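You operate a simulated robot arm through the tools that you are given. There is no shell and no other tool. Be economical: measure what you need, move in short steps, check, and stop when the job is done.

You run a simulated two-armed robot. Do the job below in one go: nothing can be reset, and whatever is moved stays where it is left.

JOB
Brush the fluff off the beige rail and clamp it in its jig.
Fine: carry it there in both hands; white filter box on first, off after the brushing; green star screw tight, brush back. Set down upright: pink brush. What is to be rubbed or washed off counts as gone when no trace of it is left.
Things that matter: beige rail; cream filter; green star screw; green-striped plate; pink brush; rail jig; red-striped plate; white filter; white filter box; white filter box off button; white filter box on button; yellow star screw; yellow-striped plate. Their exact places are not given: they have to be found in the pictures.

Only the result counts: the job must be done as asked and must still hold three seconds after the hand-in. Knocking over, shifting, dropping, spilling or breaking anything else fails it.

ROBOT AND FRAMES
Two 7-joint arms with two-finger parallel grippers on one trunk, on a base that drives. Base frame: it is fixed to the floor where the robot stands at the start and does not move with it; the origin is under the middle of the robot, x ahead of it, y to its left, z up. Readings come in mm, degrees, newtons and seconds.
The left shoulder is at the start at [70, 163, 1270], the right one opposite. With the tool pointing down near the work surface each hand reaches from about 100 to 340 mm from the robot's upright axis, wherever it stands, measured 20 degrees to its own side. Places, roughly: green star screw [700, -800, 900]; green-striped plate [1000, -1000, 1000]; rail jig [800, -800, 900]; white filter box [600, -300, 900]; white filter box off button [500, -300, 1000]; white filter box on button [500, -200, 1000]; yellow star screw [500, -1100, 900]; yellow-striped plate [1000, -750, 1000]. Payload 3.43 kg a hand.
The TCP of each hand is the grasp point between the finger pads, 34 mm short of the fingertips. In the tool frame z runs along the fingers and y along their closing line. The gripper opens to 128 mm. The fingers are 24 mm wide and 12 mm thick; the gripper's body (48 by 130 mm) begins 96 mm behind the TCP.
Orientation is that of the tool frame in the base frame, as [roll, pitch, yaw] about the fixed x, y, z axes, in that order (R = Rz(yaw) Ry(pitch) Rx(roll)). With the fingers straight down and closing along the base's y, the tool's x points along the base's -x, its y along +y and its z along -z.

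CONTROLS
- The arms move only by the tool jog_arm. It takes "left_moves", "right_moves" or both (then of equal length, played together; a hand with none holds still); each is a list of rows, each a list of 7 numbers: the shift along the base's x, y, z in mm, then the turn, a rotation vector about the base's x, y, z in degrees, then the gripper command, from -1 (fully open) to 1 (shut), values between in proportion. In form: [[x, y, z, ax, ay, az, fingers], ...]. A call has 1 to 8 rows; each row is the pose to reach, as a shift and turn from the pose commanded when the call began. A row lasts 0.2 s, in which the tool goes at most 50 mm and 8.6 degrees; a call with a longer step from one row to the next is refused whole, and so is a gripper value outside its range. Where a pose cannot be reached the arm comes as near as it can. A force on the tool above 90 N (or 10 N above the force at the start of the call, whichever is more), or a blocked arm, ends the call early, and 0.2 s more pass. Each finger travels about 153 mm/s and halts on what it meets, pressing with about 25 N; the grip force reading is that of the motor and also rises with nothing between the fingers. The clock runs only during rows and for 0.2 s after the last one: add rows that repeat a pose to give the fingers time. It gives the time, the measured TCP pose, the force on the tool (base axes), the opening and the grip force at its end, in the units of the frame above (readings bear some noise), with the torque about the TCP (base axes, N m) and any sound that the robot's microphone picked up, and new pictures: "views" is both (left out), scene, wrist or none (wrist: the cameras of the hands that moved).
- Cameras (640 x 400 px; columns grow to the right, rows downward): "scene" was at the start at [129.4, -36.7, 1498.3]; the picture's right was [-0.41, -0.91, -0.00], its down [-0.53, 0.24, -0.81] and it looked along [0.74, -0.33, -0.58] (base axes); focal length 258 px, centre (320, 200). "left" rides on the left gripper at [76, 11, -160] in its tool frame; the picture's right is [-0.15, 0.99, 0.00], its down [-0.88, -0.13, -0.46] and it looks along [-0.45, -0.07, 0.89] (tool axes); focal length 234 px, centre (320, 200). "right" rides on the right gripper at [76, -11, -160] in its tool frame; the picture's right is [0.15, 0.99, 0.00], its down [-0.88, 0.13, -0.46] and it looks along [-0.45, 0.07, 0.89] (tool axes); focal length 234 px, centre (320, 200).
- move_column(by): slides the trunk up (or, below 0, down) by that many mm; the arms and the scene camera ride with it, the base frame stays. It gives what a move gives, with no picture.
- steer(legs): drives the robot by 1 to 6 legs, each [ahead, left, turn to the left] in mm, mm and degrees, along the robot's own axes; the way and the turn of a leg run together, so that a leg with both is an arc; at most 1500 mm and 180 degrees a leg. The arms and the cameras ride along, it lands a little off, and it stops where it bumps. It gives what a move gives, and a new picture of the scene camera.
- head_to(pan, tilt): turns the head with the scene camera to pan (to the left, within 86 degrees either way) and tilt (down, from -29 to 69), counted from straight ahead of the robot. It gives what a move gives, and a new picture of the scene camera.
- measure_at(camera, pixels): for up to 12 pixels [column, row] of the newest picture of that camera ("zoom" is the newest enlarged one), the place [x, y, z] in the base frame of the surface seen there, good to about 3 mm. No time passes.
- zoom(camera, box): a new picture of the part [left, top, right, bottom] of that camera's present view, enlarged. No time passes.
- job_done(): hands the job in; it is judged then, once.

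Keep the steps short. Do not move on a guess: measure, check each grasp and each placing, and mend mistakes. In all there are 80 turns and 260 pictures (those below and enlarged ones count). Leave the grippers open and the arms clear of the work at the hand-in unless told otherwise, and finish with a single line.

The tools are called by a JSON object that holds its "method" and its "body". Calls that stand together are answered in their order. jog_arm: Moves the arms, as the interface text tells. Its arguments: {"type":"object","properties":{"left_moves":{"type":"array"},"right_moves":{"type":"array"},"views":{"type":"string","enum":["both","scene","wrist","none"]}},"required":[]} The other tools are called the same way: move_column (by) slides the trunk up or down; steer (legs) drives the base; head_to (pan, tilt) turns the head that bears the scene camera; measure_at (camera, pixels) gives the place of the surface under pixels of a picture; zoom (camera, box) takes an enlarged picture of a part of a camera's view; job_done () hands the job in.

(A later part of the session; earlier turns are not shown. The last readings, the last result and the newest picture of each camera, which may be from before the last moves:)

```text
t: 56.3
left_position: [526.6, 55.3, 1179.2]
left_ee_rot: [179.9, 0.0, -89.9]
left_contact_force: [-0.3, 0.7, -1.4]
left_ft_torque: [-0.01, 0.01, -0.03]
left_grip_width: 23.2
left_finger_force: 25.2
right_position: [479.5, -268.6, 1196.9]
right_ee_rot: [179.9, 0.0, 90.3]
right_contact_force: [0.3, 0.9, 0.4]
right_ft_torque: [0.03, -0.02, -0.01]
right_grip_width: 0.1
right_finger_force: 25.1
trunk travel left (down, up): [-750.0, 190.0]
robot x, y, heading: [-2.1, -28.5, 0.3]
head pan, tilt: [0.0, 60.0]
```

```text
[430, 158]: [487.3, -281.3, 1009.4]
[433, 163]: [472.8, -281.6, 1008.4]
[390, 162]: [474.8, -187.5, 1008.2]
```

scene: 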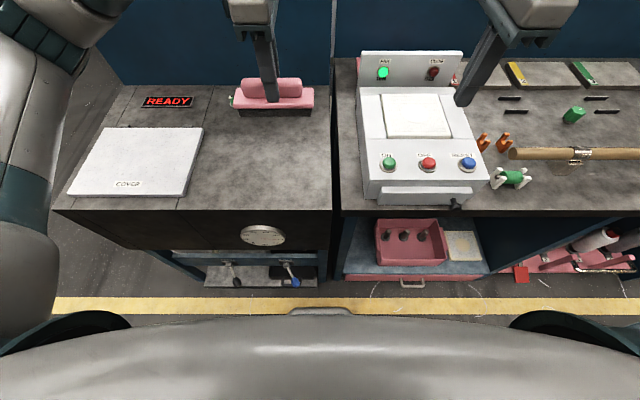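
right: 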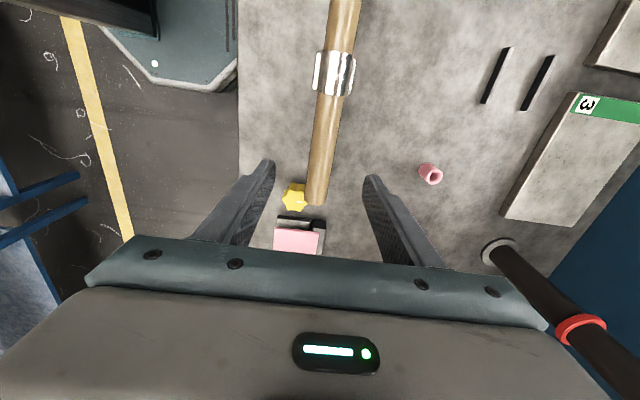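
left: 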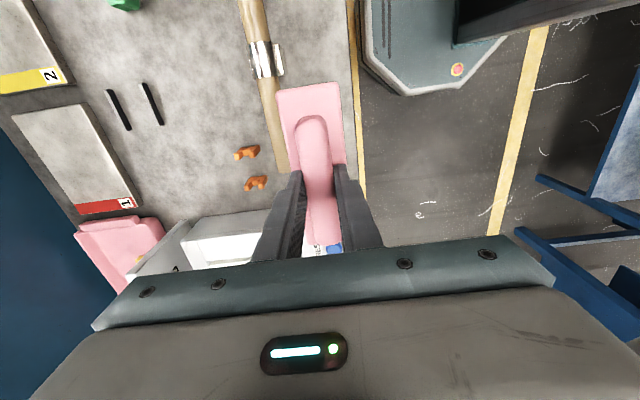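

Now press OFF: right fingertips go to [477, −276] and down; left goes above the brush's original place.

{"method": "jog_arm", "body": {"right_moves": [[-2, -6, -40, 0, 0, 0, 1], [-2, -7, -80, 0, 0, 0, 1], [-2, -7, -120, 0, 0, 0, 1], [-2, -7, -135, 0, 0, 0, 1], [-2, -7, -135, 0, 0, 0, 1]], "left_moves": [[0, 6, -40, 0, 0, 0, 1], [0, 12, -80, 0, 0, 0, 1], [0, 12, -120, 0, 0, 0, 1], [0, 12, -150, 0, 0, 0, 1], [0, 12, -165, 0, 0, 0, 1]], "views": "both"}}

{"method": "zoom", "body": {"camera": "scene", "box": [330, 40, 500, 210]}}

```text
t: 57.5
left_position: [527.8, 70.1, 1013.7]
left_ee_rot: [-180.0, 0.1, -90.0]
left_contact_force: [0.0, -0.2, -1.4]
left_ft_torque: [0.0, 0.0, -0.02]
left_grip_width: 23.5
left_finger_force: 24.8
right_position: [477.8, -275.7, 1062.9]
right_ee_rot: [179.8, 0.0, 90.3]
right_contact_force: [-0.1, -0.5, 0.3]
right_ft_torque: [-0.02, 0.01, -0.01]
right_grip_width: 0.0
right_finger_force: 24.7
trunk travel left (down, up): [-750.0, 190.0]
robot x, y, heading: [-5.5, -28.8, -0.0]
head pan, tilt: [0.0, 60.0]
```

scene: 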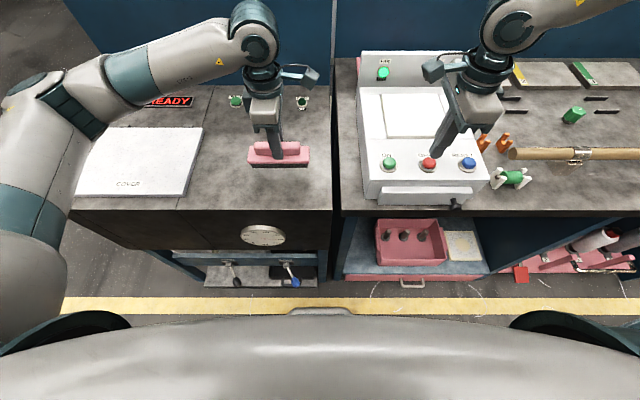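
right: 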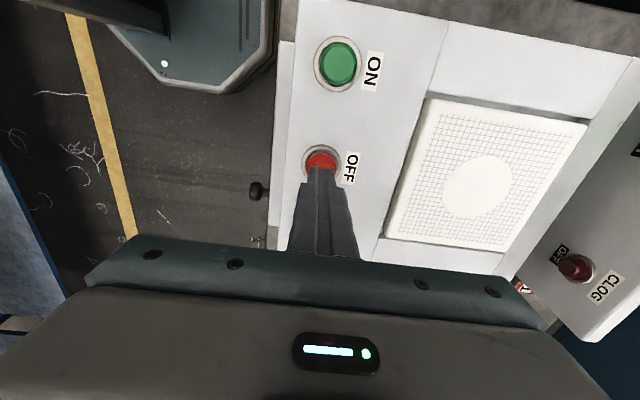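
left: 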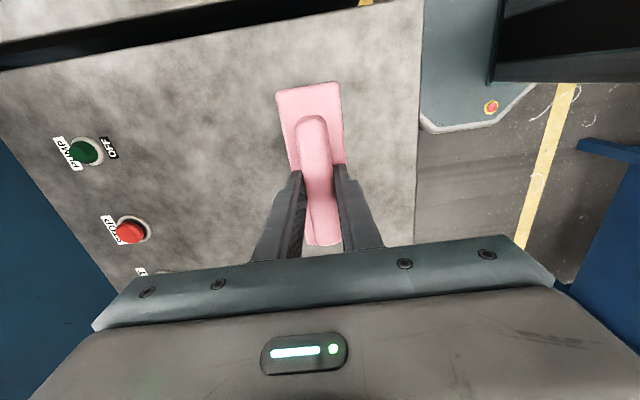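

```text
2.35 times, centred on (415, 125) of scene
```

zoom: 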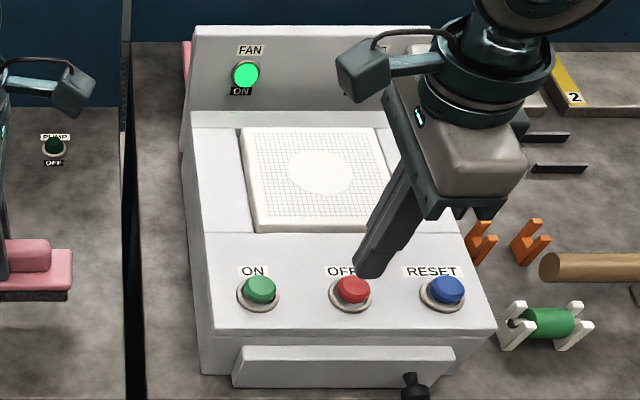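

Press OFF (to TCP≈1033) and lift; meanwhile lower the brush to just above the bench (TCP 979).

{"method": "jog_arm", "body": {"right_moves": [[0, 0, -12, 0, 0, 0, 1], [0, 0, -20, 0, 0, 0, 1], [0, 0, -26, 0, 0, 0, 1], [0, 0, -30, 0, 0, 0, 1], [0, 0, -30, 0, 0, 0, 1], [0, 0, 0, 0, 0, 0, 1], [0, 0, 45, 0, 0, 0, 1]], "left_moves": [[-2, -2, -10, 0, 0, 0, 1], [-2, -2, -20, 0, 0, 0, 1], [-2, -2, -28, 0, 0, 0, 1], [-2, -2, -33, 0, 0, 0, 1], [-2, -2, -36, 0, 0, 0, 1], [-2, -2, -38, 0, 0, 0, 1], [-2, -2, -38, 0, 0, 0, 1]], "views": "scene"}}

{"method": "zoom", "body": {"camera": "scene", "box": [330, 40, 500, 210]}}

{"method": "zoom", "body": {"camera": "scene", "box": [210, 120, 340, 200]}}

```text
t: 59.1
left_position: [523.9, 67.4, 975.8]
left_ee_rot: [-180.0, 0.1, -89.9]
left_contact_force: [-0.3, 0.2, -1.6]
left_ft_torque: [-0.06, -0.03, 0.01]
left_grip_width: 23.3
left_finger_force: 25.0
right_position: [476.5, -273.3, 1108.4]
right_ee_rot: [179.9, 0.0, 90.2]
right_contact_force: [-0.3, 0.0, 0.0]
right_ft_torque: [-0.03, -0.01, -0.01]
right_grip_width: 0.0
right_finger_force: 24.5
trunk travel left (down, up): [-750.0, 190.0]
robot x, y, heading: [-1.9, -31.4, 0.2]
head pan, tilt: [0.0, 60.0]
heard: click
```

scene: 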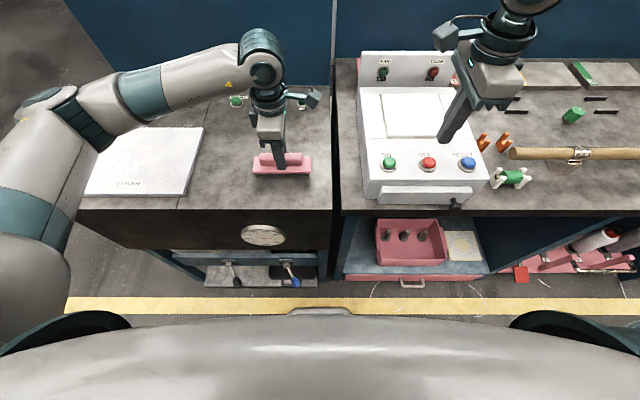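

```text
2.35 times, centred on (415, 125) of scene
```

zoom: 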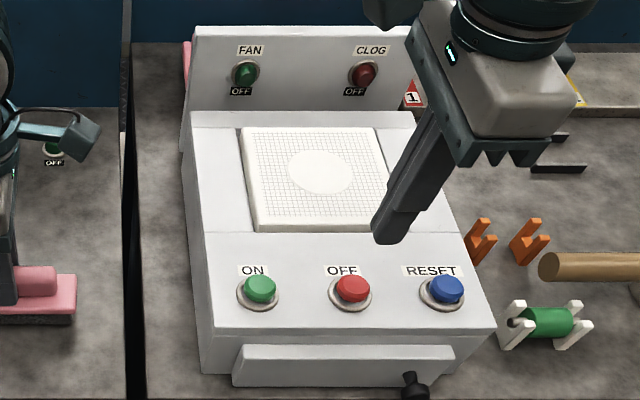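

```text
4.92 times, centred on (275, 160) of scene
```

zoom: 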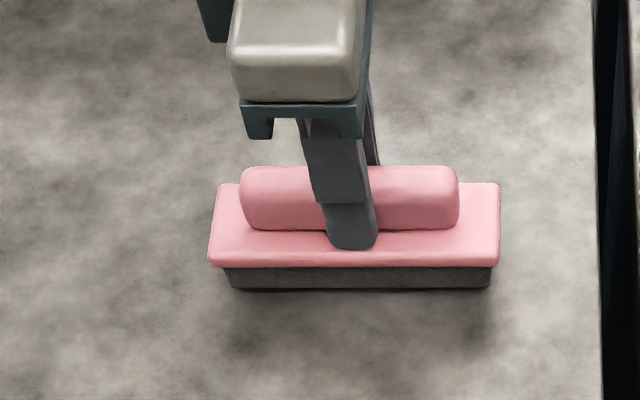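

FAN is off, click heard. The brush hasn't touched yet; lower in 1.5 mm steps.

{"method": "jog_arm", "body": {"left_moves": [[1, 0, -1.5, 0, 0, 0, 1], [1, 0, -1.5, 0, 0, 0, 1]], "views": "none"}}

{"method": "jog_arm", "body": {"left_moves": [[0, 0, -1.5, 0, 0, 0, 1], [0, 0, -1.5, 0, 0, 0, 1]], "views": "wrist"}}

{"method": "measure_at", "body": {"camera": "left", "pixels": [[290, 105], [330, 100], [312, 135], [310, 95]]}}

```text
t: 59.7
left_position: [527.0, 66.7, 973.5]
left_ee_rot: [-179.9, 0.0, -89.9]
left_contact_force: [-0.2, 0.8, -1.9]
left_ft_torque: [0.01, 0.01, -0.02]
left_grip_width: 23.4
left_finger_force: 25.1
right_position: [477.9, -274.2, 1108.2]
right_ee_rot: [179.8, 0.0, 90.3]
right_contact_force: [-0.1, -0.7, -0.5]
right_ft_torque: [0.02, 0.04, -0.02]
right_grip_width: 0.1
right_finger_force: 25.2
trunk travel left (down, up): [-750.0, 190.0]
robot x, y, heading: [1.7, -32.4, 0.1]
head pan, tilt: [0.0, 60.0]
```

```text
t: 60.3
left_position: [526.1, 66.0, 972.5]
left_ee_rot: [179.9, 0.0, -89.8]
left_contact_force: [-1.0, 0.1, -2.0]
left_ft_torque: [-0.04, -0.01, 0.03]
left_grip_width: 23.5
left_finger_force: 24.2
right_position: [478.9, -273.5, 1108.4]
right_ee_rot: [179.8, 0.0, 90.4]
right_contact_force: [-0.3, 0.1, -0.7]
right_ft_torque: [0.01, 0.0, -0.04]
right_grip_width: 0.0
right_finger_force: 24.9
trunk travel left (down, up): [-750.0, 190.0]
robot x, y, heading: [3.4, -32.7, 0.2]
head pan, tilt: [0.0, 60.0]
```

left: 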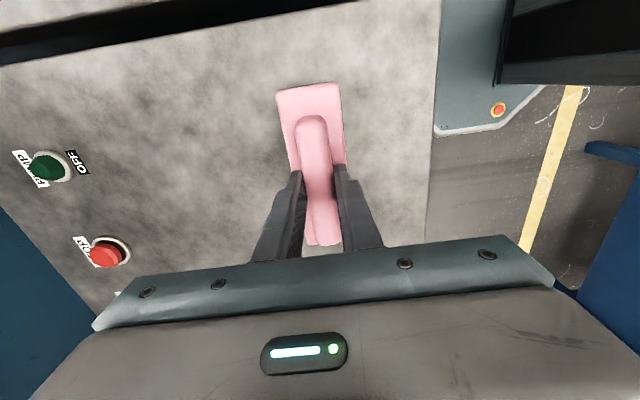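

```text
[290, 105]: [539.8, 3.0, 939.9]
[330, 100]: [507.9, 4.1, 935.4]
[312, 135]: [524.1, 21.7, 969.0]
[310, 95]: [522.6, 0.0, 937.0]
```

Base top reads ~937 vs 934.5 at rest, so ~2–3 mm left.

{"method": "jog_arm", "body": {"left_moves": [[0, 0, -1.3, 0, 0, 0, 1], [0, 0, -1.3, 0, 0, 0, 1]], "views": "none"}}

{"method": "jog_arm", "body": {"left_moves": [[0, 0, -1.3, 0, 0, 0, 1], [0, 0, -1.3, 0, 0, 0, 1]], "views": "none"}}

```text
t: 60.9
left_position: [526.4, 66.9, 970.1]
left_ee_rot: [-179.9, -0.1, -89.9]
left_contact_force: [0.0, -1.1, -1.0]
left_ft_torque: [0.0, 0.01, 0.03]
left_grip_width: 23.6
left_finger_force: 25.1
right_position: [478.8, -273.9, 1108.4]
right_ee_rot: [179.9, 0.0, 90.3]
right_contact_force: [-0.2, 0.8, -0.7]
right_ft_torque: [0.01, 0.02, 0.0]
right_grip_width: 0.1
right_finger_force: 24.9
trunk travel left (down, up): [-750.0, 190.0]
robot x, y, heading: [-3.2, -28.5, 0.3]
head pan, tilt: [0.0, 60.0]
```

```text
t: 61.5
left_position: [526.9, 66.4, 970.6]
left_ee_rot: [-179.9, 0.0, -90.0]
left_contact_force: [1.1, 0.7, 5.4]
left_ft_torque: [0.53, 0.07, -0.01]
left_grip_width: 23.6
left_finger_force: 25.3
right_position: [479.4, -274.0, 1108.3]
right_ee_rot: [179.8, 0.1, 90.3]
right_contact_force: [-0.1, 0.5, 0.3]
right_ft_torque: [0.0, 0.01, 0.04]
right_grip_width: 0.0
right_finger_force: 24.9
trunk travel left (down, up): [-750.0, 190.0]
robot x, y, heading: [-0.5, -27.8, -0.3]
head pan, tilt: [0.0, 60.0]
```

Contact felt (5 N). Open and lift straight up.

{"method": "jog_arm", "body": {"left_moves": [[0, 0, 0, 0, 0, 0, 0.4], [0, 0, 0, 0, 0, 0, -0.2], [0, 0, 0, 0, 0, 0, -0.2], [0, 0, 20, 0, 0, 0, -0.2], [0, 0, 60, 0, 0, 0, -0.2], [0, 0, 100, 0, 0, 0, -0.2], [0, 0, 150, 0, 0, 0, -0.2], [0, 0, 200, 0, 0, 0, -0.2]], "right_moves": [[0, 0, 40, 0, 0, 0, 1], [0, 0, 80, 0, 0, 0, 1], [0, 0, 100, 0, 0, 0, 0], [0, 0, 100, 0, 0, 0, -0.2], [0, 0, 100, 0, 0, 0, -0.2], [0, 0, 100, 0, 0, 0, -0.2], [0, 0, 100, 0, 0, 0, -0.2], [0, 0, 100, 0, 0, 0, -0.2]], "views": "both"}}

{"method": "zoom", "body": {"camera": "scene", "box": [210, 120, 340, 200]}}

{"method": "measure_at", "body": {"camera": "left", "pixels": [[312, 135], [300, 120], [320, 170]]}}

```text
t: 63.3
left_position: [528.5, 65.0, 1165.9]
left_ee_rot: [180.0, 0.1, -90.0]
left_contact_force: [0.0, -0.2, 0.1]
left_ft_torque: [0.02, -0.01, 0.0]
left_grip_width: 76.9
left_finger_force: 0.1
right_position: [476.1, -275.6, 1206.6]
right_ee_rot: [179.9, 0.0, 90.3]
right_contact_force: [-0.3, -0.3, 0.2]
right_ft_torque: [-0.03, 0.01, 0.0]
right_grip_width: 76.6
right_finger_force: 0.1
trunk travel left (down, up): [-750.0, 190.0]
robot x, y, heading: [-5.7, -29.8, 0.0]
head pan, tilt: [0.0, 60.0]
```

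scene: 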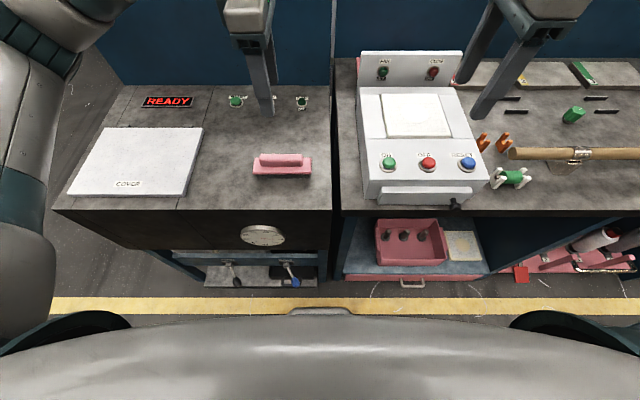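
right: 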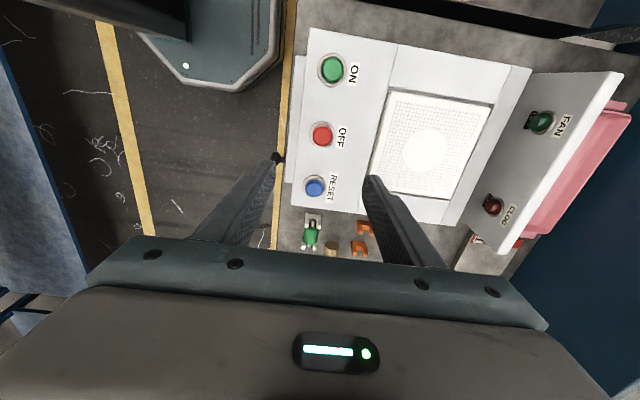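
left: 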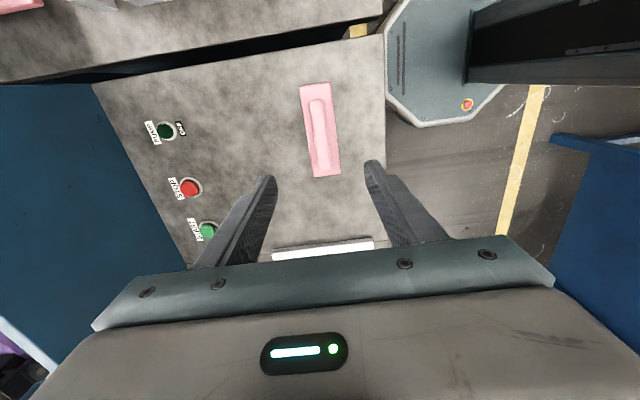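

```text
4.92 times, centred on (275, 160) of scene
```

zoom: 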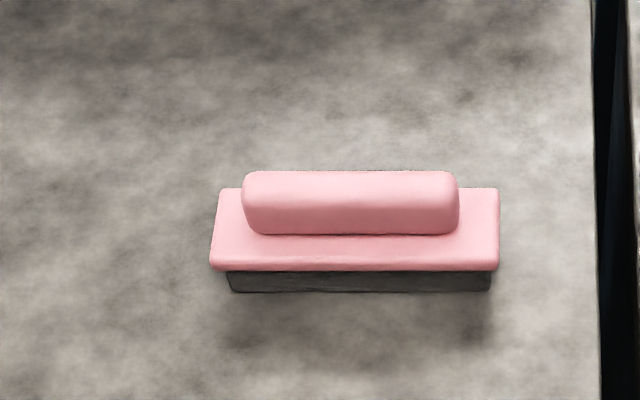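

```text
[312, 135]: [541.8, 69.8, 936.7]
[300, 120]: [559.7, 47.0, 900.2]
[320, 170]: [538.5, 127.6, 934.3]
```

Brush stands back upright. Now drive back to the rail (robot y ≈ −785) and 90 mm forward.

{"method": "steer", "body": {"legs": [[0, -757, 0], [90, 0, 0]]}}

{"method": "zoom", "body": {"camera": "scene", "box": [180, 60, 480, 240]}}

{"method": "zoom", "body": {"camera": "left", "box": [0, 0, 640, 400]}}

{"method": "zoom", "body": {"camera": "right", "box": [0, 0, 640, 400]}}

```text
t: 68.2
left_position: [618.3, -697.7, 1169.4]
left_ee_rot: [-179.9, 0.0, -89.6]
left_contact_force: [-0.3, -0.6, 0.2]
left_ft_torque: [0.0, 0.02, -0.01]
left_grip_width: 76.7
left_finger_force: 0.1
right_position: [567.7, -1037.8, 1208.9]
right_ee_rot: [179.9, 0.0, 90.4]
right_contact_force: [-0.1, 0.2, 0.3]
right_ft_torque: [0.02, 0.02, -0.01]
right_grip_width: 76.7
right_finger_force: 0.1
trunk travel left (down, up): [-750.0, 190.0]
robot x, y, heading: [88.3, -794.2, 0.3]
head pan, tilt: [0.0, 60.0]
```

scene: 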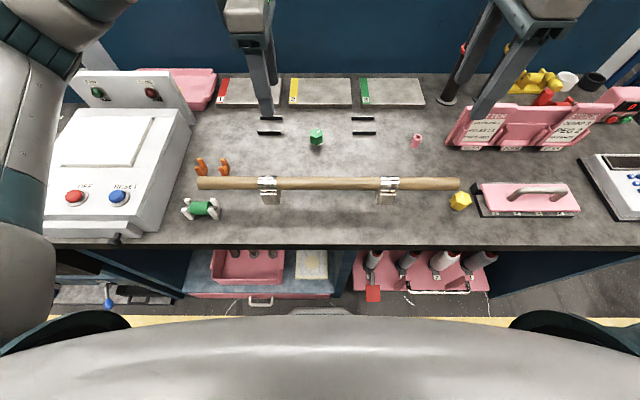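

```text
2.13 times, centred on (330, 150) of scene
```

zoom: 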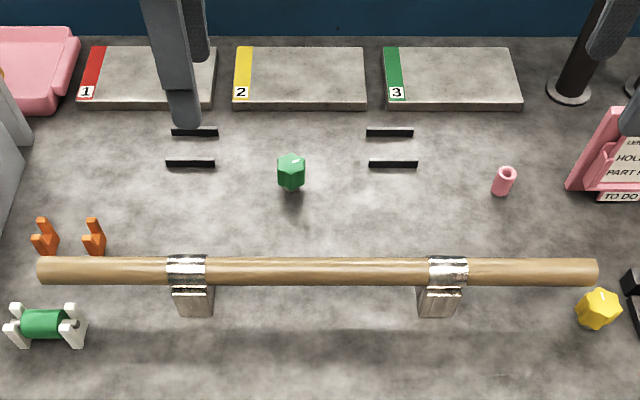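

```text
1.00 times, centred on (320, 200) of left (not enlarged: the box is as wide or as high as the picture)
```

zoom: 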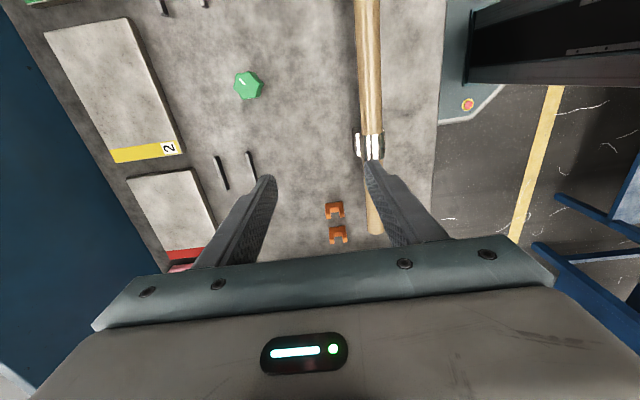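

```text
1.00 times, centred on (320, 200) of right (not enlarged: the box is as wide or as high as the picture)
```

zoom: 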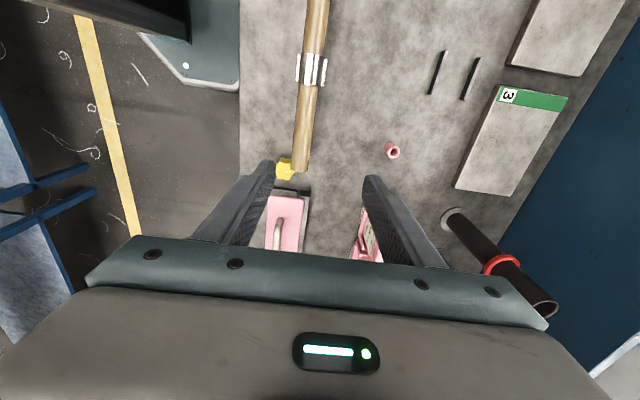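

{"method": "measure_at", "body": {"camera": "right", "pixels": [[455, 215], [500, 262], [445, 52], [431, 93], [479, 58], [463, 99], [391, 150], [535, 300], [320, 70], [323, 30], [301, 165], [470, 180]]}}

{"method": "measure_at", "body": {"camera": "left", "pixels": [[216, 156], [226, 188], [248, 152], [254, 176], [247, 86], [334, 205], [339, 232], [374, 150], [368, 100], [374, 225], [215, 245], [385, 148]]}}

{"method": "measure_at", "body": {"camera": "scene", "pixels": [[259, 133], [282, 133], [353, 133], [375, 133], [352, 118], [374, 118], [316, 133], [262, 192], [277, 194], [380, 194], [394, 195], [270, 202]]}}

{"method": "zoom", "body": {"camera": "scene", "box": [240, 100, 400, 210]}}

```text
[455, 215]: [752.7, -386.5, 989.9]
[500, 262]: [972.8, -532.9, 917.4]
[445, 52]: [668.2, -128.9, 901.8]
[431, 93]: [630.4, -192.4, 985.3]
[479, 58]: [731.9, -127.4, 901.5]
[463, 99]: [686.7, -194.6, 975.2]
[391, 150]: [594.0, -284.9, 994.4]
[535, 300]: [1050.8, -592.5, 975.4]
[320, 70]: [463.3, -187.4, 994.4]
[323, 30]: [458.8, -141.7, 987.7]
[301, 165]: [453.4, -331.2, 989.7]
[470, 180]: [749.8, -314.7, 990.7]
```

```text
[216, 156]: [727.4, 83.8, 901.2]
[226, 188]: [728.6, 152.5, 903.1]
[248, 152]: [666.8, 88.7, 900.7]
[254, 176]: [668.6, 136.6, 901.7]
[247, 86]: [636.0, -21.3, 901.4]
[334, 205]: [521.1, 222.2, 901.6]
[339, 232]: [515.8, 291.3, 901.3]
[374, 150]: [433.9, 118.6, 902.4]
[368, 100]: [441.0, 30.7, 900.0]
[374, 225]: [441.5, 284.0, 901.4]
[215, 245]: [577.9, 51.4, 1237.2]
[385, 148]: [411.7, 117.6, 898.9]
```

```text
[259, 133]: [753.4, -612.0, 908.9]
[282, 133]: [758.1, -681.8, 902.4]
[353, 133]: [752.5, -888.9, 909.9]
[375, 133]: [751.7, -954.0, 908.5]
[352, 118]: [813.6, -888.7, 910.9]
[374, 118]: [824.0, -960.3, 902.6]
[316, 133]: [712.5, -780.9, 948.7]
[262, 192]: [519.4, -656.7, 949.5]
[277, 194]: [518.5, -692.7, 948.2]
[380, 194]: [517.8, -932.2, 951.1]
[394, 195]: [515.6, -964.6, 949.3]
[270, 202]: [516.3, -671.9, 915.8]
```

```text
3.64 times, centred on (320, 155) of scene
```

zoom: 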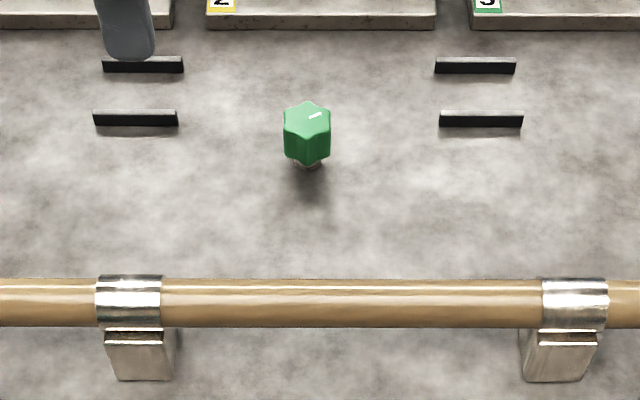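

Slats: left pair y −612…−682, right pair y −889…−957, between x≈753 and 813. Feet centres y −674.7/−948.4, x 518–558. Test the reach over the jig empty-handed at safe height.

{"method": "jog_arm", "body": {"left_moves": [[28, 17, -10, 0, 0, 0, -0.2], [56, 34, -20, 0, 0, 0, -0.2], [84, 51, -40, 0, 0, 0, -0.2], [112, 68, -60, 0, 0, 0, -0.2], [140, 85, -80, 0, 0, 0, -0.2], [166, 101, -100, 0, 0, 0, -0.2], [166, 101, -100, 0, 0, 0, -0.2]], "right_moves": [[36, 11, -10, 0, 0, 0, -0.2], [72, 22, -30, 0, 0, 0, -0.2], [108, 33, -50, 0, 0, 0, -0.2], [144, 44, -70, 0, 0, 0, -0.2], [180, 55, -90, 0, 0, 0, -0.2], [216, 66, -110, 0, 0, 0, -0.2], [216, 66, -120, 0, 0, 0, -0.2]], "views": "both"}}

```text
t: 69.8
left_position: [784.9, -595.3, 1066.1]
left_ee_rot: [-179.8, 0.1, -89.6]
left_contact_force: [0.1, 0.0, -0.5]
left_ft_torque: [0.0, -0.02, 0.01]
left_grip_width: 77.0
left_finger_force: 0.0
right_position: [747.6, -1010.1, 1100.6]
right_ee_rot: [180.0, -0.1, 90.5]
right_contact_force: [-0.1, -0.8, -1.2]
right_ft_torque: [0.0, 0.0, 0.0]
right_grip_width: 76.9
right_finger_force: 0.1
right hand out of reach, approached as far as the arm can: row 5, 6, 7
trunk travel left (down, up): [-750.0, 190.0]
robot x, y, heading: [87.7, -796.0, 0.2]
head pan, tilt: [0.0, 60.0]
```

scene: 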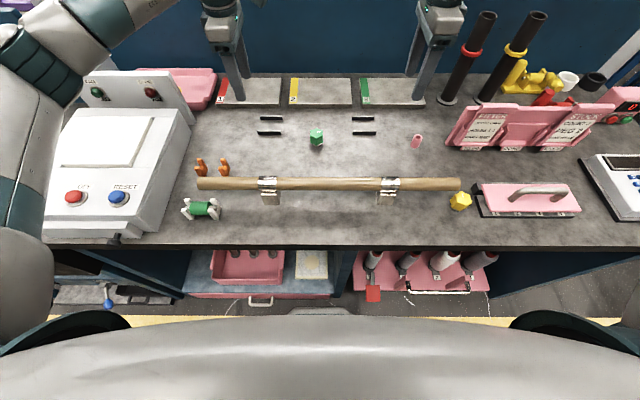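
right: 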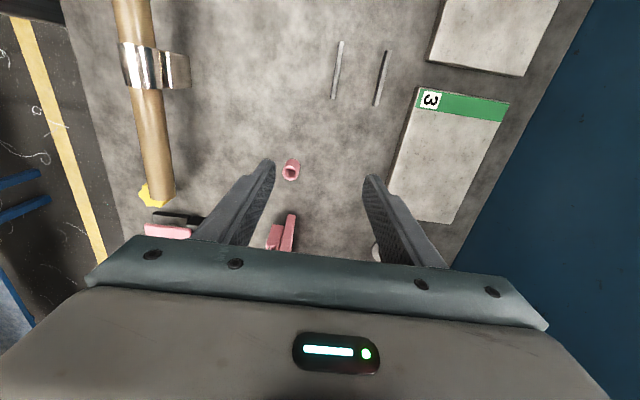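
left: 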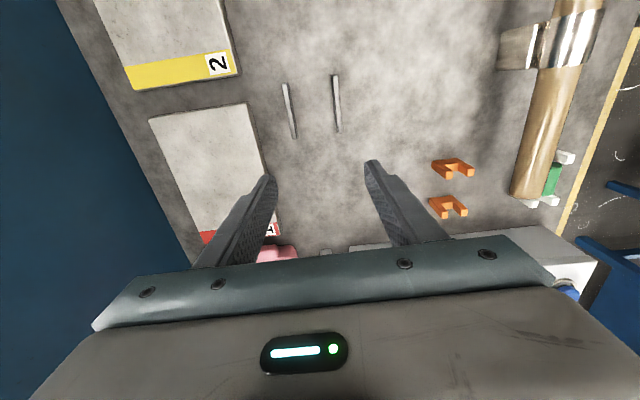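

Left reaches; right is slightly short at z 1100. Try the right at lower z, and measure the slats with the wrist cameras now.

{"method": "measure_at", "body": {"camera": "left", "pixels": [[334, 77], [337, 130], [284, 86], [293, 136], [338, 105], [288, 112]]}}

{"method": "zoom", "body": {"camera": "left", "box": [260, 60, 360, 150]}}

{"method": "measure_at", "body": {"camera": "right", "pixels": [[341, 42], [334, 98], [389, 51], [378, 105], [337, 70], [383, 78], [180, 70], [150, 65]]}}

{"method": "zoom", "body": {"camera": "right", "box": [310, 30, 410, 120]}}

{"method": "jog_arm", "body": {"right_moves": [[0, 10, -30, 0, 0, 0, -0.2], [10, 20, -50, 0, 0, 0, -0.2], [20, 30, -60, 0, 0, 0, -0.2], [36, 38, -60, 0, 0, 0, -0.2], [36, 38, -60, 0, 0, 0, -0.2]], "views": "none"}}

```text
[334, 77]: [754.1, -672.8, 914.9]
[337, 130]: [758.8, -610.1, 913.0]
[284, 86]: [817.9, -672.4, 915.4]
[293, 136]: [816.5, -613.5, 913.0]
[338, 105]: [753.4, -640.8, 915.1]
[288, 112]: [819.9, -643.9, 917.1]
```

```text
4.44 times, centred on (310, 105) of left
```

zoom: 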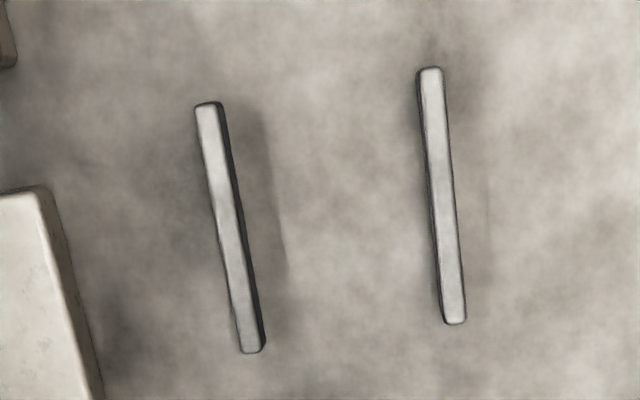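

```text
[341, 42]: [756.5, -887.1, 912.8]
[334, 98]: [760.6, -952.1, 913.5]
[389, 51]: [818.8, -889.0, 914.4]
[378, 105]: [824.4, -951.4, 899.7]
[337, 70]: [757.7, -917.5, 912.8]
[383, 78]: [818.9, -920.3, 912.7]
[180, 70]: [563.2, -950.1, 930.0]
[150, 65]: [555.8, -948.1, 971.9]
```

```text
4.44 times, centred on (360, 75) of right
```

zoom: 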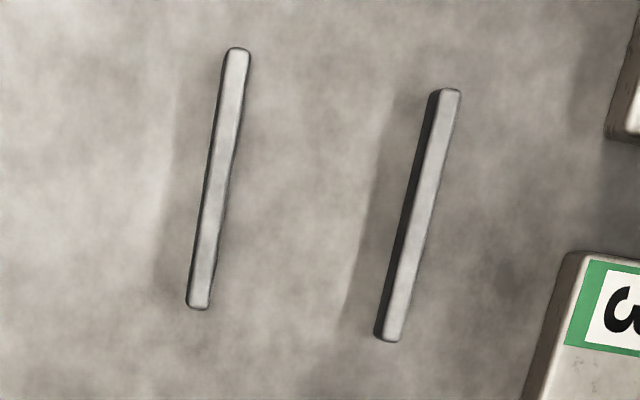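

```text
t: 71.0
left_position: [784.6, -596.7, 1066.5]
left_ee_rot: [180.0, 0.1, -89.7]
left_contact_force: [0.2, -1.0, 0.7]
left_ft_torque: [0.0, -0.02, 0.01]
left_grip_width: 76.8
left_finger_force: 0.0
right_position: [738.3, -1016.2, 1061.1]
right_ee_rot: [179.8, 0.0, 90.5]
right_contact_force: [0.1, -0.9, -0.3]
right_ft_torque: [0.0, -0.01, -0.02]
right_grip_width: 76.8
right_finger_force: 0.1
right hand out of reach, approached as far as the arm can: row 1, 2, 3, 4, 5
trunk travel left (down, up): [-750.0, 190.0]
robot x, y, heading: [91.5, -793.4, 0.3]
head pan, tilt: [0.0, 60.0]
```

Slat gap centre x≈787, y centres −642 / −920. The right arm may be stuck in a bad configuration; retract, go inward first, then extend.

{"method": "jog_arm", "body": {"right_moves": [[-40, 0, 10, 0, 0, 0, -0.2], [-80, 20, 10, 0, 0, 0, -0.2], [-80, 50, 0, 0, 0, 0, -0.2], [-40, 50, 0, 0, 0, 0, -0.2], [0, 50, 0, 0, 0, 0, -0.2], [25, 50, 0, 0, 0, 0, -0.2], [48, 50, 0, 0, 0, 0, -0.2], [48, 50, 0, 0, 0, 0, -0.2]], "views": "scene"}}

```text
t: 72.8
left_position: [784.7, -596.4, 1066.4]
left_ee_rot: [180.0, 0.0, -89.7]
left_contact_force: [-0.4, 1.1, 0.1]
left_ft_torque: [0.01, 0.0, -0.03]
left_grip_width: 76.7
left_finger_force: 0.1
right_position: [737.8, -1009.1, 1077.3]
right_ee_rot: [179.9, 0.0, 90.2]
right_contact_force: [-0.9, -0.1, 0.2]
right_ft_torque: [-0.01, 0.03, -0.01]
right_grip_width: 76.7
right_finger_force: 0.0
right hand out of reach, approached as far as the arm can: row 4, 5, 6, 7, 8
trunk travel left (down, up): [-750.0, 190.0]
robot x, y, heading: [90.2, -792.0, 0.3]
head pan, tilt: [0.0, 60.0]
```

scene: 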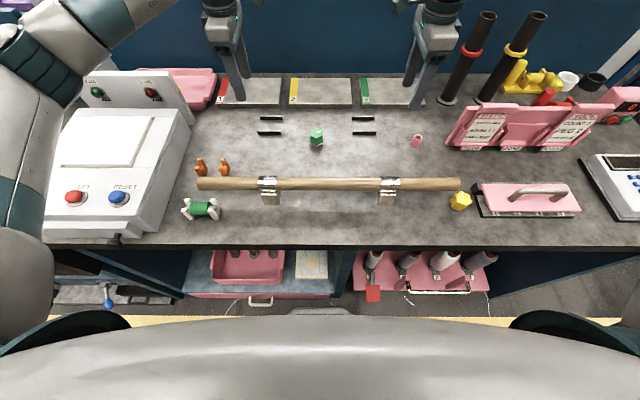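

Perhaps the right arm also prefers yaw −90 (gripper is symmetric). Retract, raise and turn it +180°.

{"method": "jog_arm", "body": {"right_moves": [[-30, 0, 20, 0, 0, 8.5, -0.2], [-60, 0, 50, 0, 0, 17, -0.2], [-90, 0, 80, 0, 0, 25.5, -0.2], [-110, 0, 100, 0, 0, 34, -0.2], [-110, 0, 100, 0, 0, 42.5, -0.2], [-110, 0, 100, 0, 0, 51, -0.2], [-110, 0, 100, 0, 0, 59.5, -0.2], [-110, 0, 100, 0, 0, 68, -0.2]], "views": "none"}}

{"method": "jog_arm", "body": {"right_moves": [[0, 0, 0, 0, 0, 8.5, -0.2], [0, 0, 0, 0, 0, 17, -0.2], [0, 0, 0, 0, 0, 25.5, -0.2], [0, 0, 0, 0, 0, 34, -0.2], [0, 0, 0, 0, 0, 42.5, -0.2], [0, 0, 0, 0, 0, 51, -0.2], [0, 0, 0, 0, 0, 59.5, -0.2], [0, 0, 0, 0, 0, 68, -0.2]], "views": "none"}}

{"method": "jog_arm", "body": {"right_moves": [[0, 0, 0, 0, 0, 8.5, -0.2], [0, 0, 0, 0, 0, 17, -0.2], [0, 0, 0, 0, 0, 25.5, -0.2], [0, 0, 0, 0, 0, 34, -0.2], [0, 0, 0, 0, 0, 42, -0.2], [0, 0, 0, 0, 0, 44, -0.2], [0, 0, 0, 0, 0, 44, -0.2]], "views": "wrist"}}

```text
t: 74.5
left_position: [784.5, -596.0, 1066.9]
left_ee_rot: [179.9, -0.1, -89.7]
left_contact_force: [-0.1, -0.1, -0.3]
left_ft_torque: [0.01, 0.02, -0.01]
left_grip_width: 76.9
left_finger_force: 0.1
right_position: [628.2, -1008.1, 1175.1]
right_ee_rot: [179.8, 0.0, 158.7]
right_contact_force: [0.3, -0.5, 0.3]
right_ft_torque: [0.0, 0.01, 0.01]
right_grip_width: 76.9
right_finger_force: 0.0
trunk travel left (down, up): [-750.0, 190.0]
robot x, y, heading: [87.6, -794.9, -0.1]
head pan, tilt: [0.0, 60.0]
```

```text
t: 76.3
left_position: [784.8, -597.5, 1065.9]
left_ee_rot: [-179.9, 0.1, -89.8]
left_contact_force: [-0.2, -0.1, 0.2]
left_ft_torque: [-0.03, 0.0, 0.03]
left_grip_width: 76.8
left_finger_force: 0.2
right_position: [627.0, -1008.6, 1175.2]
right_ee_rot: [179.9, -0.1, -133.4]
right_contact_force: [0.1, 0.5, 0.6]
right_ft_torque: [0.01, 0.01, 0.0]
right_grip_width: 76.8
right_finger_force: 0.1
trunk travel left (down, up): [-750.0, 190.0]
robot x, y, heading: [87.0, -793.4, 0.3]
head pan, tilt: [0.0, 60.0]
```

```text
t: 78.0
left_position: [785.4, -597.1, 1065.6]
left_ee_rot: [-180.0, 0.1, -89.8]
left_contact_force: [0.8, 0.2, 0.3]
left_ft_torque: [0.0, 0.01, 0.0]
left_grip_width: 76.7
left_finger_force: 0.1
right_position: [486.0, -915.6, 1155.3]
right_ee_rot: [-180.0, -0.1, -89.7]
right_contact_force: [0.6, -0.4, 0.1]
right_ft_torque: [0.03, 0.02, -0.02]
right_grip_width: 76.8
right_finger_force: 0.1
right hand out of reach, approached as far as the arm can: row 2, 3, 4, 5, 6, 7
trunk travel left (down, up): [-750.0, 190.0]
robot x, y, heading: [89.5, -790.0, 0.3]
head pan, tilt: [0.0, 60.0]
```

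right: 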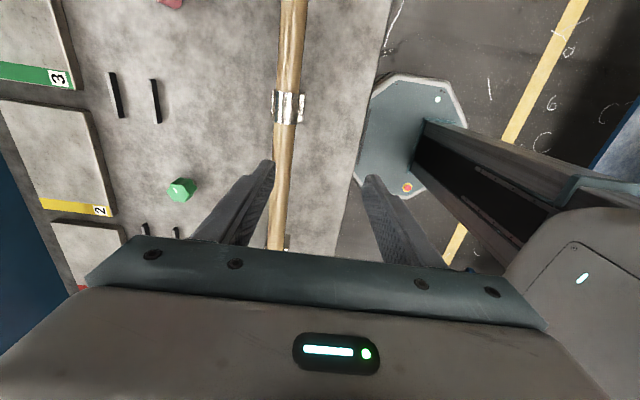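

Worse, so yaw +90 was the right choice for the right arm; I'll turn it back and gain reach by tilting its fingers forward ~15° and driving 20 mm closer. Left returns above the bar meanwhile.

{"method": "jog_arm", "body": {"right_moves": [[0, -10, 0, 0, 0, -8.5, -0.2], [0, -20, 0, 0, 0, -17, -0.2], [0, -30, 0, 0, 0, -25.5, -0.2], [10, -45, 0, 0, 0, -34, -0.2], [20, -60, 0, 0, 0, -42.5, -0.2], [30, -75, 0, 0, 0, -51, -0.2], [40, -85, 0, 0, 0, -59.5, -0.2], [54, -90, 0, 0, 0, -68, -0.2]], "left_moves": [[-31, -4, 0, 0, 0, 0, -0.2], [-62, -8, 0, 0, 0, 0, -0.2], [-93, -12, 0, 0, 0, 0, -0.2], [-124, -16, 0, 0, 0, 0, -0.2], [-155, -20, 0, 0, 0, 0, -0.2], [-186, -24, 0, 0, 0, 0, -0.2], [-217, -28, 0, 0, 0, 0, -0.2], [-245, -31, 0, 0, 0, 0, -0.2]], "views": "none"}}

{"method": "jog_arm", "body": {"right_moves": [[0, 0, 0, 0, 0, -8.5, -0.2], [0, 0, 0, 0, 0, -17, -0.2], [0, 0, 0, 0, 0, -25.5, -0.2], [0, 0, 0, 0, 0, -34, -0.2], [0, 0, 0, 0, 0, -42.5, -0.2], [0, 0, 0, 0, 0, -51, -0.2], [0, 0, 0, 0, 0, -59.5, -0.2], [0, 0, 0, 0, 0, -68, -0.2]], "views": "none"}}

{"method": "jog_arm", "body": {"right_moves": [[0, 0, 0, 0, 0, -8.5, -0.2], [0, 0, 0, 0, 0, -17, -0.2], [0, 0, 0, 0, 0, -25.5, -0.2], [0, 0, 0, 0, 0, -34, -0.2], [0, 0, 0, 0, 0, -42.5, -0.2], [0, 0, 0, 0, 0, -44, -0.2]], "views": "none"}}

{"method": "steer", "body": {"legs": [[20, 0, 0]]}}

```text
t: 79.8
left_position: [540.4, -628.2, 1067.3]
left_ee_rot: [-179.9, -0.1, -89.7]
left_contact_force: [0.2, 0.3, 0.8]
left_ft_torque: [-0.02, 0.01, -0.03]
left_grip_width: 76.9
left_finger_force: 0.1
right_position: [537.5, -1008.5, 1155.5]
right_ee_rot: [179.9, 0.0, -157.7]
right_contact_force: [-0.4, -0.1, -1.0]
right_ft_torque: [0.01, 0.01, -0.03]
right_grip_width: 76.8
right_finger_force: 0.0
trunk travel left (down, up): [-750.0, 190.0]
robot x, y, heading: [92.4, -791.4, 0.5]
head pan, tilt: [0.0, 60.0]
```

```text
t: 81.5
left_position: [540.2, -628.7, 1067.8]
left_ee_rot: [-179.9, 0.1, -89.7]
left_contact_force: [0.8, -0.1, 0.0]
left_ft_torque: [-0.02, 0.01, -0.02]
left_grip_width: 76.5
left_finger_force: 0.1
right_position: [536.7, -1008.8, 1156.1]
right_ee_rot: [179.9, 0.0, 134.4]
right_contact_force: [-0.5, -0.5, 0.7]
right_ft_torque: [0.0, 0.0, 0.0]
right_grip_width: 76.6
right_finger_force: 0.1
trunk travel left (down, up): [-750.0, 190.0]
robot x, y, heading: [90.5, -794.4, 0.3]
head pan, tilt: [0.0, 60.0]
```

```text
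t: 83.0
left_position: [539.4, -628.8, 1066.3]
left_ee_rot: [180.0, 0.0, -89.7]
left_contact_force: [0.0, 0.1, 0.8]
left_ft_torque: [-0.01, 0.01, 0.04]
left_grip_width: 76.8
left_finger_force: 0.0
right_position: [536.9, -1007.8, 1157.2]
right_ee_rot: [179.9, 0.0, 90.4]
right_contact_force: [-0.5, -0.2, -0.4]
right_ft_torque: [0.01, -0.03, 0.01]
right_grip_width: 77.1
right_finger_force: 0.1
trunk travel left (down, up): [-750.0, 190.0]
robot x, y, heading: [90.7, -791.2, 0.2]
head pan, tilt: [0.0, 60.0]
```

```text
t: 83.7
left_position: [554.4, -629.3, 1070.1]
left_ee_rot: [-179.7, 0.0, -89.7]
left_contact_force: [-0.2, 0.3, -0.5]
left_ft_torque: [-0.03, -0.03, -0.01]
left_grip_width: 76.7
left_finger_force: 0.0
right_position: [551.7, -1008.0, 1159.1]
right_ee_rot: [179.7, 0.0, 90.4]
right_contact_force: [-0.8, -0.9, 0.6]
right_ft_torque: [0.01, -0.08, 0.0]
right_grip_width: 76.8
right_finger_force: 0.1
trunk travel left (down, up): [-750.0, 190.0]
robot x, y, heading: [113.3, -793.8, 0.5]
head pan, tilt: [0.0, 60.0]
```

scene: 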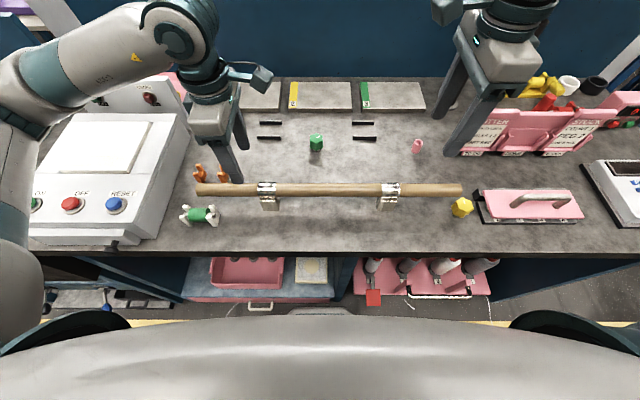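

Tilt the right fingers 15° forward and test its reach over the jig.

{"method": "jog_arm", "body": {"right_moves": [[35, 5, -10, 0, -7.5, 0, -0.2], [70, 10, -25, 0, -15, 0, -0.2], [105, 15, -40, 0, -15, 0, -0.2], [140, 20, -55, 0, -15, 0, -0.2], [175, 25, -70, 0, -15, 0, -0.2], [210, 30, -85, 0, -15, 0, -0.2], [236, 33, -100, 0, -15, 0, -0.2], [236, 33, -100, 0, -15, 0, -0.2]], "views": "none"}}

```text
t: 85.5
left_position: [558.9, -629.4, 1067.4]
left_ee_rot: [-179.9, -0.1, -89.8]
left_contact_force: [-0.2, 0.0, 0.2]
left_ft_torque: [0.03, -0.02, -0.01]
left_grip_width: 77.0
left_finger_force: 0.0
right_position: [781.1, -987.1, 1063.6]
right_ee_rot: [164.8, 0.0, 90.4]
right_contact_force: [0.5, 0.0, 0.5]
right_ft_torque: [0.0, -0.02, 0.01]
right_grip_width: 76.9
right_finger_force: 0.2
right hand out of reach, approached as far as the arm can: row 7, 8
trunk travel left (down, up): [-750.0, 190.0]
robot x, y, heading: [109.2, -795.2, 0.6]
head pan, tilt: [0.0, 60.0]
```

Nearly there. Tilt 12° more and test at the lower working height.

{"method": "jog_arm", "body": {"right_moves": [[-20, 0, 0, 0, -6, 0, -0.2], [-10, 6, -20, 0, -12, 0, -0.2], [5, 12, -40, 0, -12, 0, -0.2], [12, 12, -60, 0, -12, 0, -0.2], [12, 12, -75, 0, -12, 0, -0.2], [12, 12, -75, 0, -12, 0, -0.2]], "views": "both"}}

```text
t: 86.9
left_position: [559.1, -629.4, 1066.6]
left_ee_rot: [-179.9, 0.0, -89.8]
left_contact_force: [0.0, 0.0, -0.1]
left_ft_torque: [-0.04, 0.02, 0.0]
left_grip_width: 76.7
left_finger_force: 0.0
right_position: [781.4, -1000.6, 1004.9]
right_ee_rot: [152.9, 0.2, 90.4]
right_contact_force: [-0.2, 0.0, 0.4]
right_ft_torque: [0.01, -0.09, 0.01]
right_grip_width: 76.7
right_finger_force: 0.0
right hand out of reach, approached as far as the arm can: row 3, 4, 5, 6
trunk travel left (down, up): [-750.0, 190.0]
robot x, y, heading: [108.1, -793.0, 0.4]
head pan, tilt: [0.0, 60.0]
```

scene: 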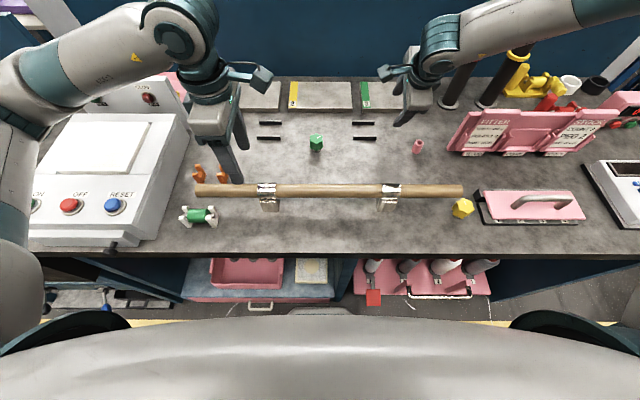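
right: 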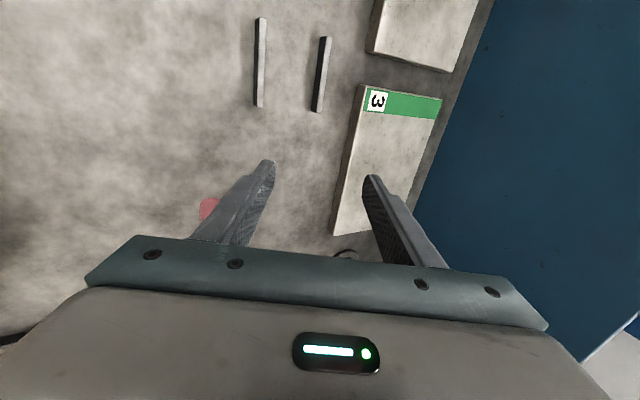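

Reach shrinks with height drop, so the trunk should go lower. Raise both hands, lower the trunk 150 mm, then retest.

{"method": "jog_arm", "body": {"right_moves": [[-30, 10, 40, 0, 6, 0, -0.2], [-50, 20, 80, 0, 12, 0, -0.2], [-50, 25, 120, 0, 12, 0, -0.2], [-50, 25, 160, 0, 12, 0, -0.2], [-50, 25, 200, 0, 12, 0, -0.2]], "left_moves": [[0, 0, 40, 0, 0, 0, -0.2], [0, 0, 80, 0, 0, 0, -0.2], [0, 0, 120, 0, 0, 0, -0.2], [0, 0, 140, 0, 0, 0, -0.2], [0, 0, 140, 0, 0, 0, -0.2]], "views": "none"}}

{"method": "move_column", "body": {"by": -150}}

{"method": "jog_arm", "body": {"right_moves": [[15, 0, -20, 0, 0, 0, -0.2], [30, 0, -40, 0, 0, 0, -0.2], [50, 0, -50, 0, 0, 0, -0.2], [56, 0, -60, 0, 0, 0, -0.2], [56, 0, -70, 0, 0, 0, -0.2], [56, 0, -70, 0, 0, 0, -0.2]], "views": "none"}}

```text
refused: row 1 steps farther than a row can; nothing moved
```

```text
t: 87.9
left_position: [555.0, -632.0, 998.7]
left_ee_rot: [-179.6, 0.0, -90.0]
left_contact_force: [0.9, -0.5, -0.4]
left_ft_torque: [0.03, 0.09, 0.01]
left_grip_width: 76.8
left_finger_force: 0.0
right_position: [779.7, -999.4, 954.2]
right_ee_rot: [151.2, -0.1, 90.2]
right_contact_force: [-37.8, -9.8, 66.2]
right_ft_torque: [-0.54, 3.97, 0.21]
right_grip_width: 78.2
right_finger_force: 1.9
trunk travel left (down, up): [-678.0, 262.0]
robot x, y, heading: [108.5, -792.4, 0.2]
head pan, tilt: [0.0, 60.0]
stopped: the force on the tool passed its limit (the readings are from after the stop); the commanded pose is now the measured one
```

```text
t: 88.2
left_position: [553.9, -633.7, 997.9]
left_ee_rot: [-179.7, 0.0, -90.2]
left_contact_force: [0.7, -0.6, 0.1]
left_ft_torque: [0.03, 0.11, 0.03]
left_grip_width: 76.6
left_finger_force: 0.0
right_position: [779.3, -999.3, 954.5]
right_ee_rot: [151.1, -0.4, 90.2]
right_contact_force: [-32.1, -4.5, 47.4]
right_ft_torque: [-0.44, 3.12, 0.08]
right_grip_width: 80.7
right_finger_force: 3.1
right hand out of reach, approached as far as the arm can: row 1
trunk travel left (down, up): [-678.0, 262.0]
robot x, y, heading: [107.4, -793.3, -0.1]
head pan, tilt: [0.0, 60.0]
stopped in row 1 (right hand): the force on the tool passed its limit (the readings are from after the stop); the commanded pose is now the measured one
```

I chained the calls wrongly: the trunk dropped while the right hand was still low, and it touched something (probably plate 3). Stop and lift the right hand straight up, then look.

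{"method": "jog_arm", "body": {"right_moves": [[-5, 0, 20, 0, 0, 0, -0.2], [-10, 0, 50, 0, 0, 0, -0.2], [-15, 0, 90, 0, 0, 0, -0.2], [-20, 0, 130, 0, 0, 0, -0.2]], "views": "both"}}

{"method": "zoom", "body": {"camera": "scene", "box": [220, 70, 480, 230]}}

```text
t: 89.2
left_position: [558.7, -632.6, 996.1]
left_ee_rot: [-180.0, 0.0, -89.9]
left_contact_force: [-0.6, -0.3, -0.9]
left_ft_torque: [-0.02, -0.04, 0.01]
left_grip_width: 76.7
left_finger_force: 0.1
right_position: [763.3, -1001.3, 1077.7]
right_ee_rot: [151.5, -0.1, 90.3]
right_contact_force: [0.7, -1.5, -0.3]
right_ft_torque: [0.0, -0.02, 0.03]
right_grip_width: 76.7
right_finger_force: 0.1
trunk travel left (down, up): [-678.0, 262.0]
robot x, y, heading: [106.2, -795.1, 0.1]
head pan, tilt: [0.0, 60.0]
```

scene: 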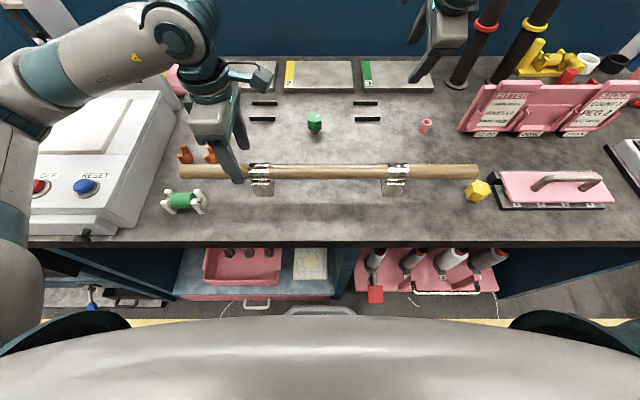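
right: 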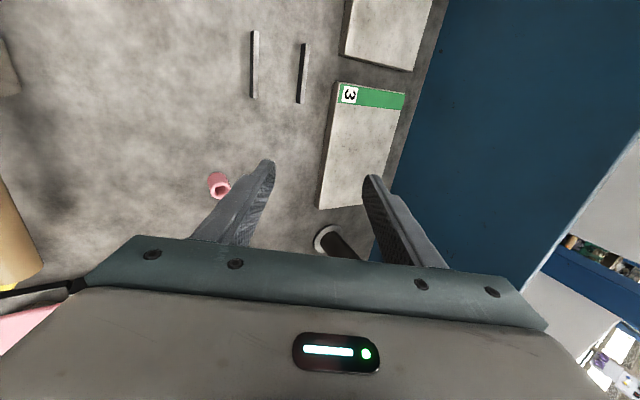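

```text
2.46 times, centred on (350, 150) of scene
```

zoom: 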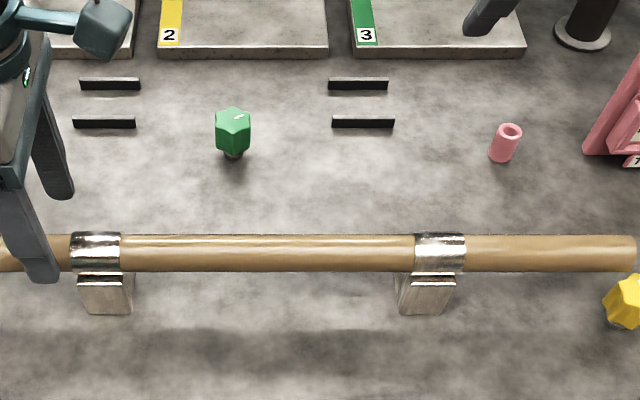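

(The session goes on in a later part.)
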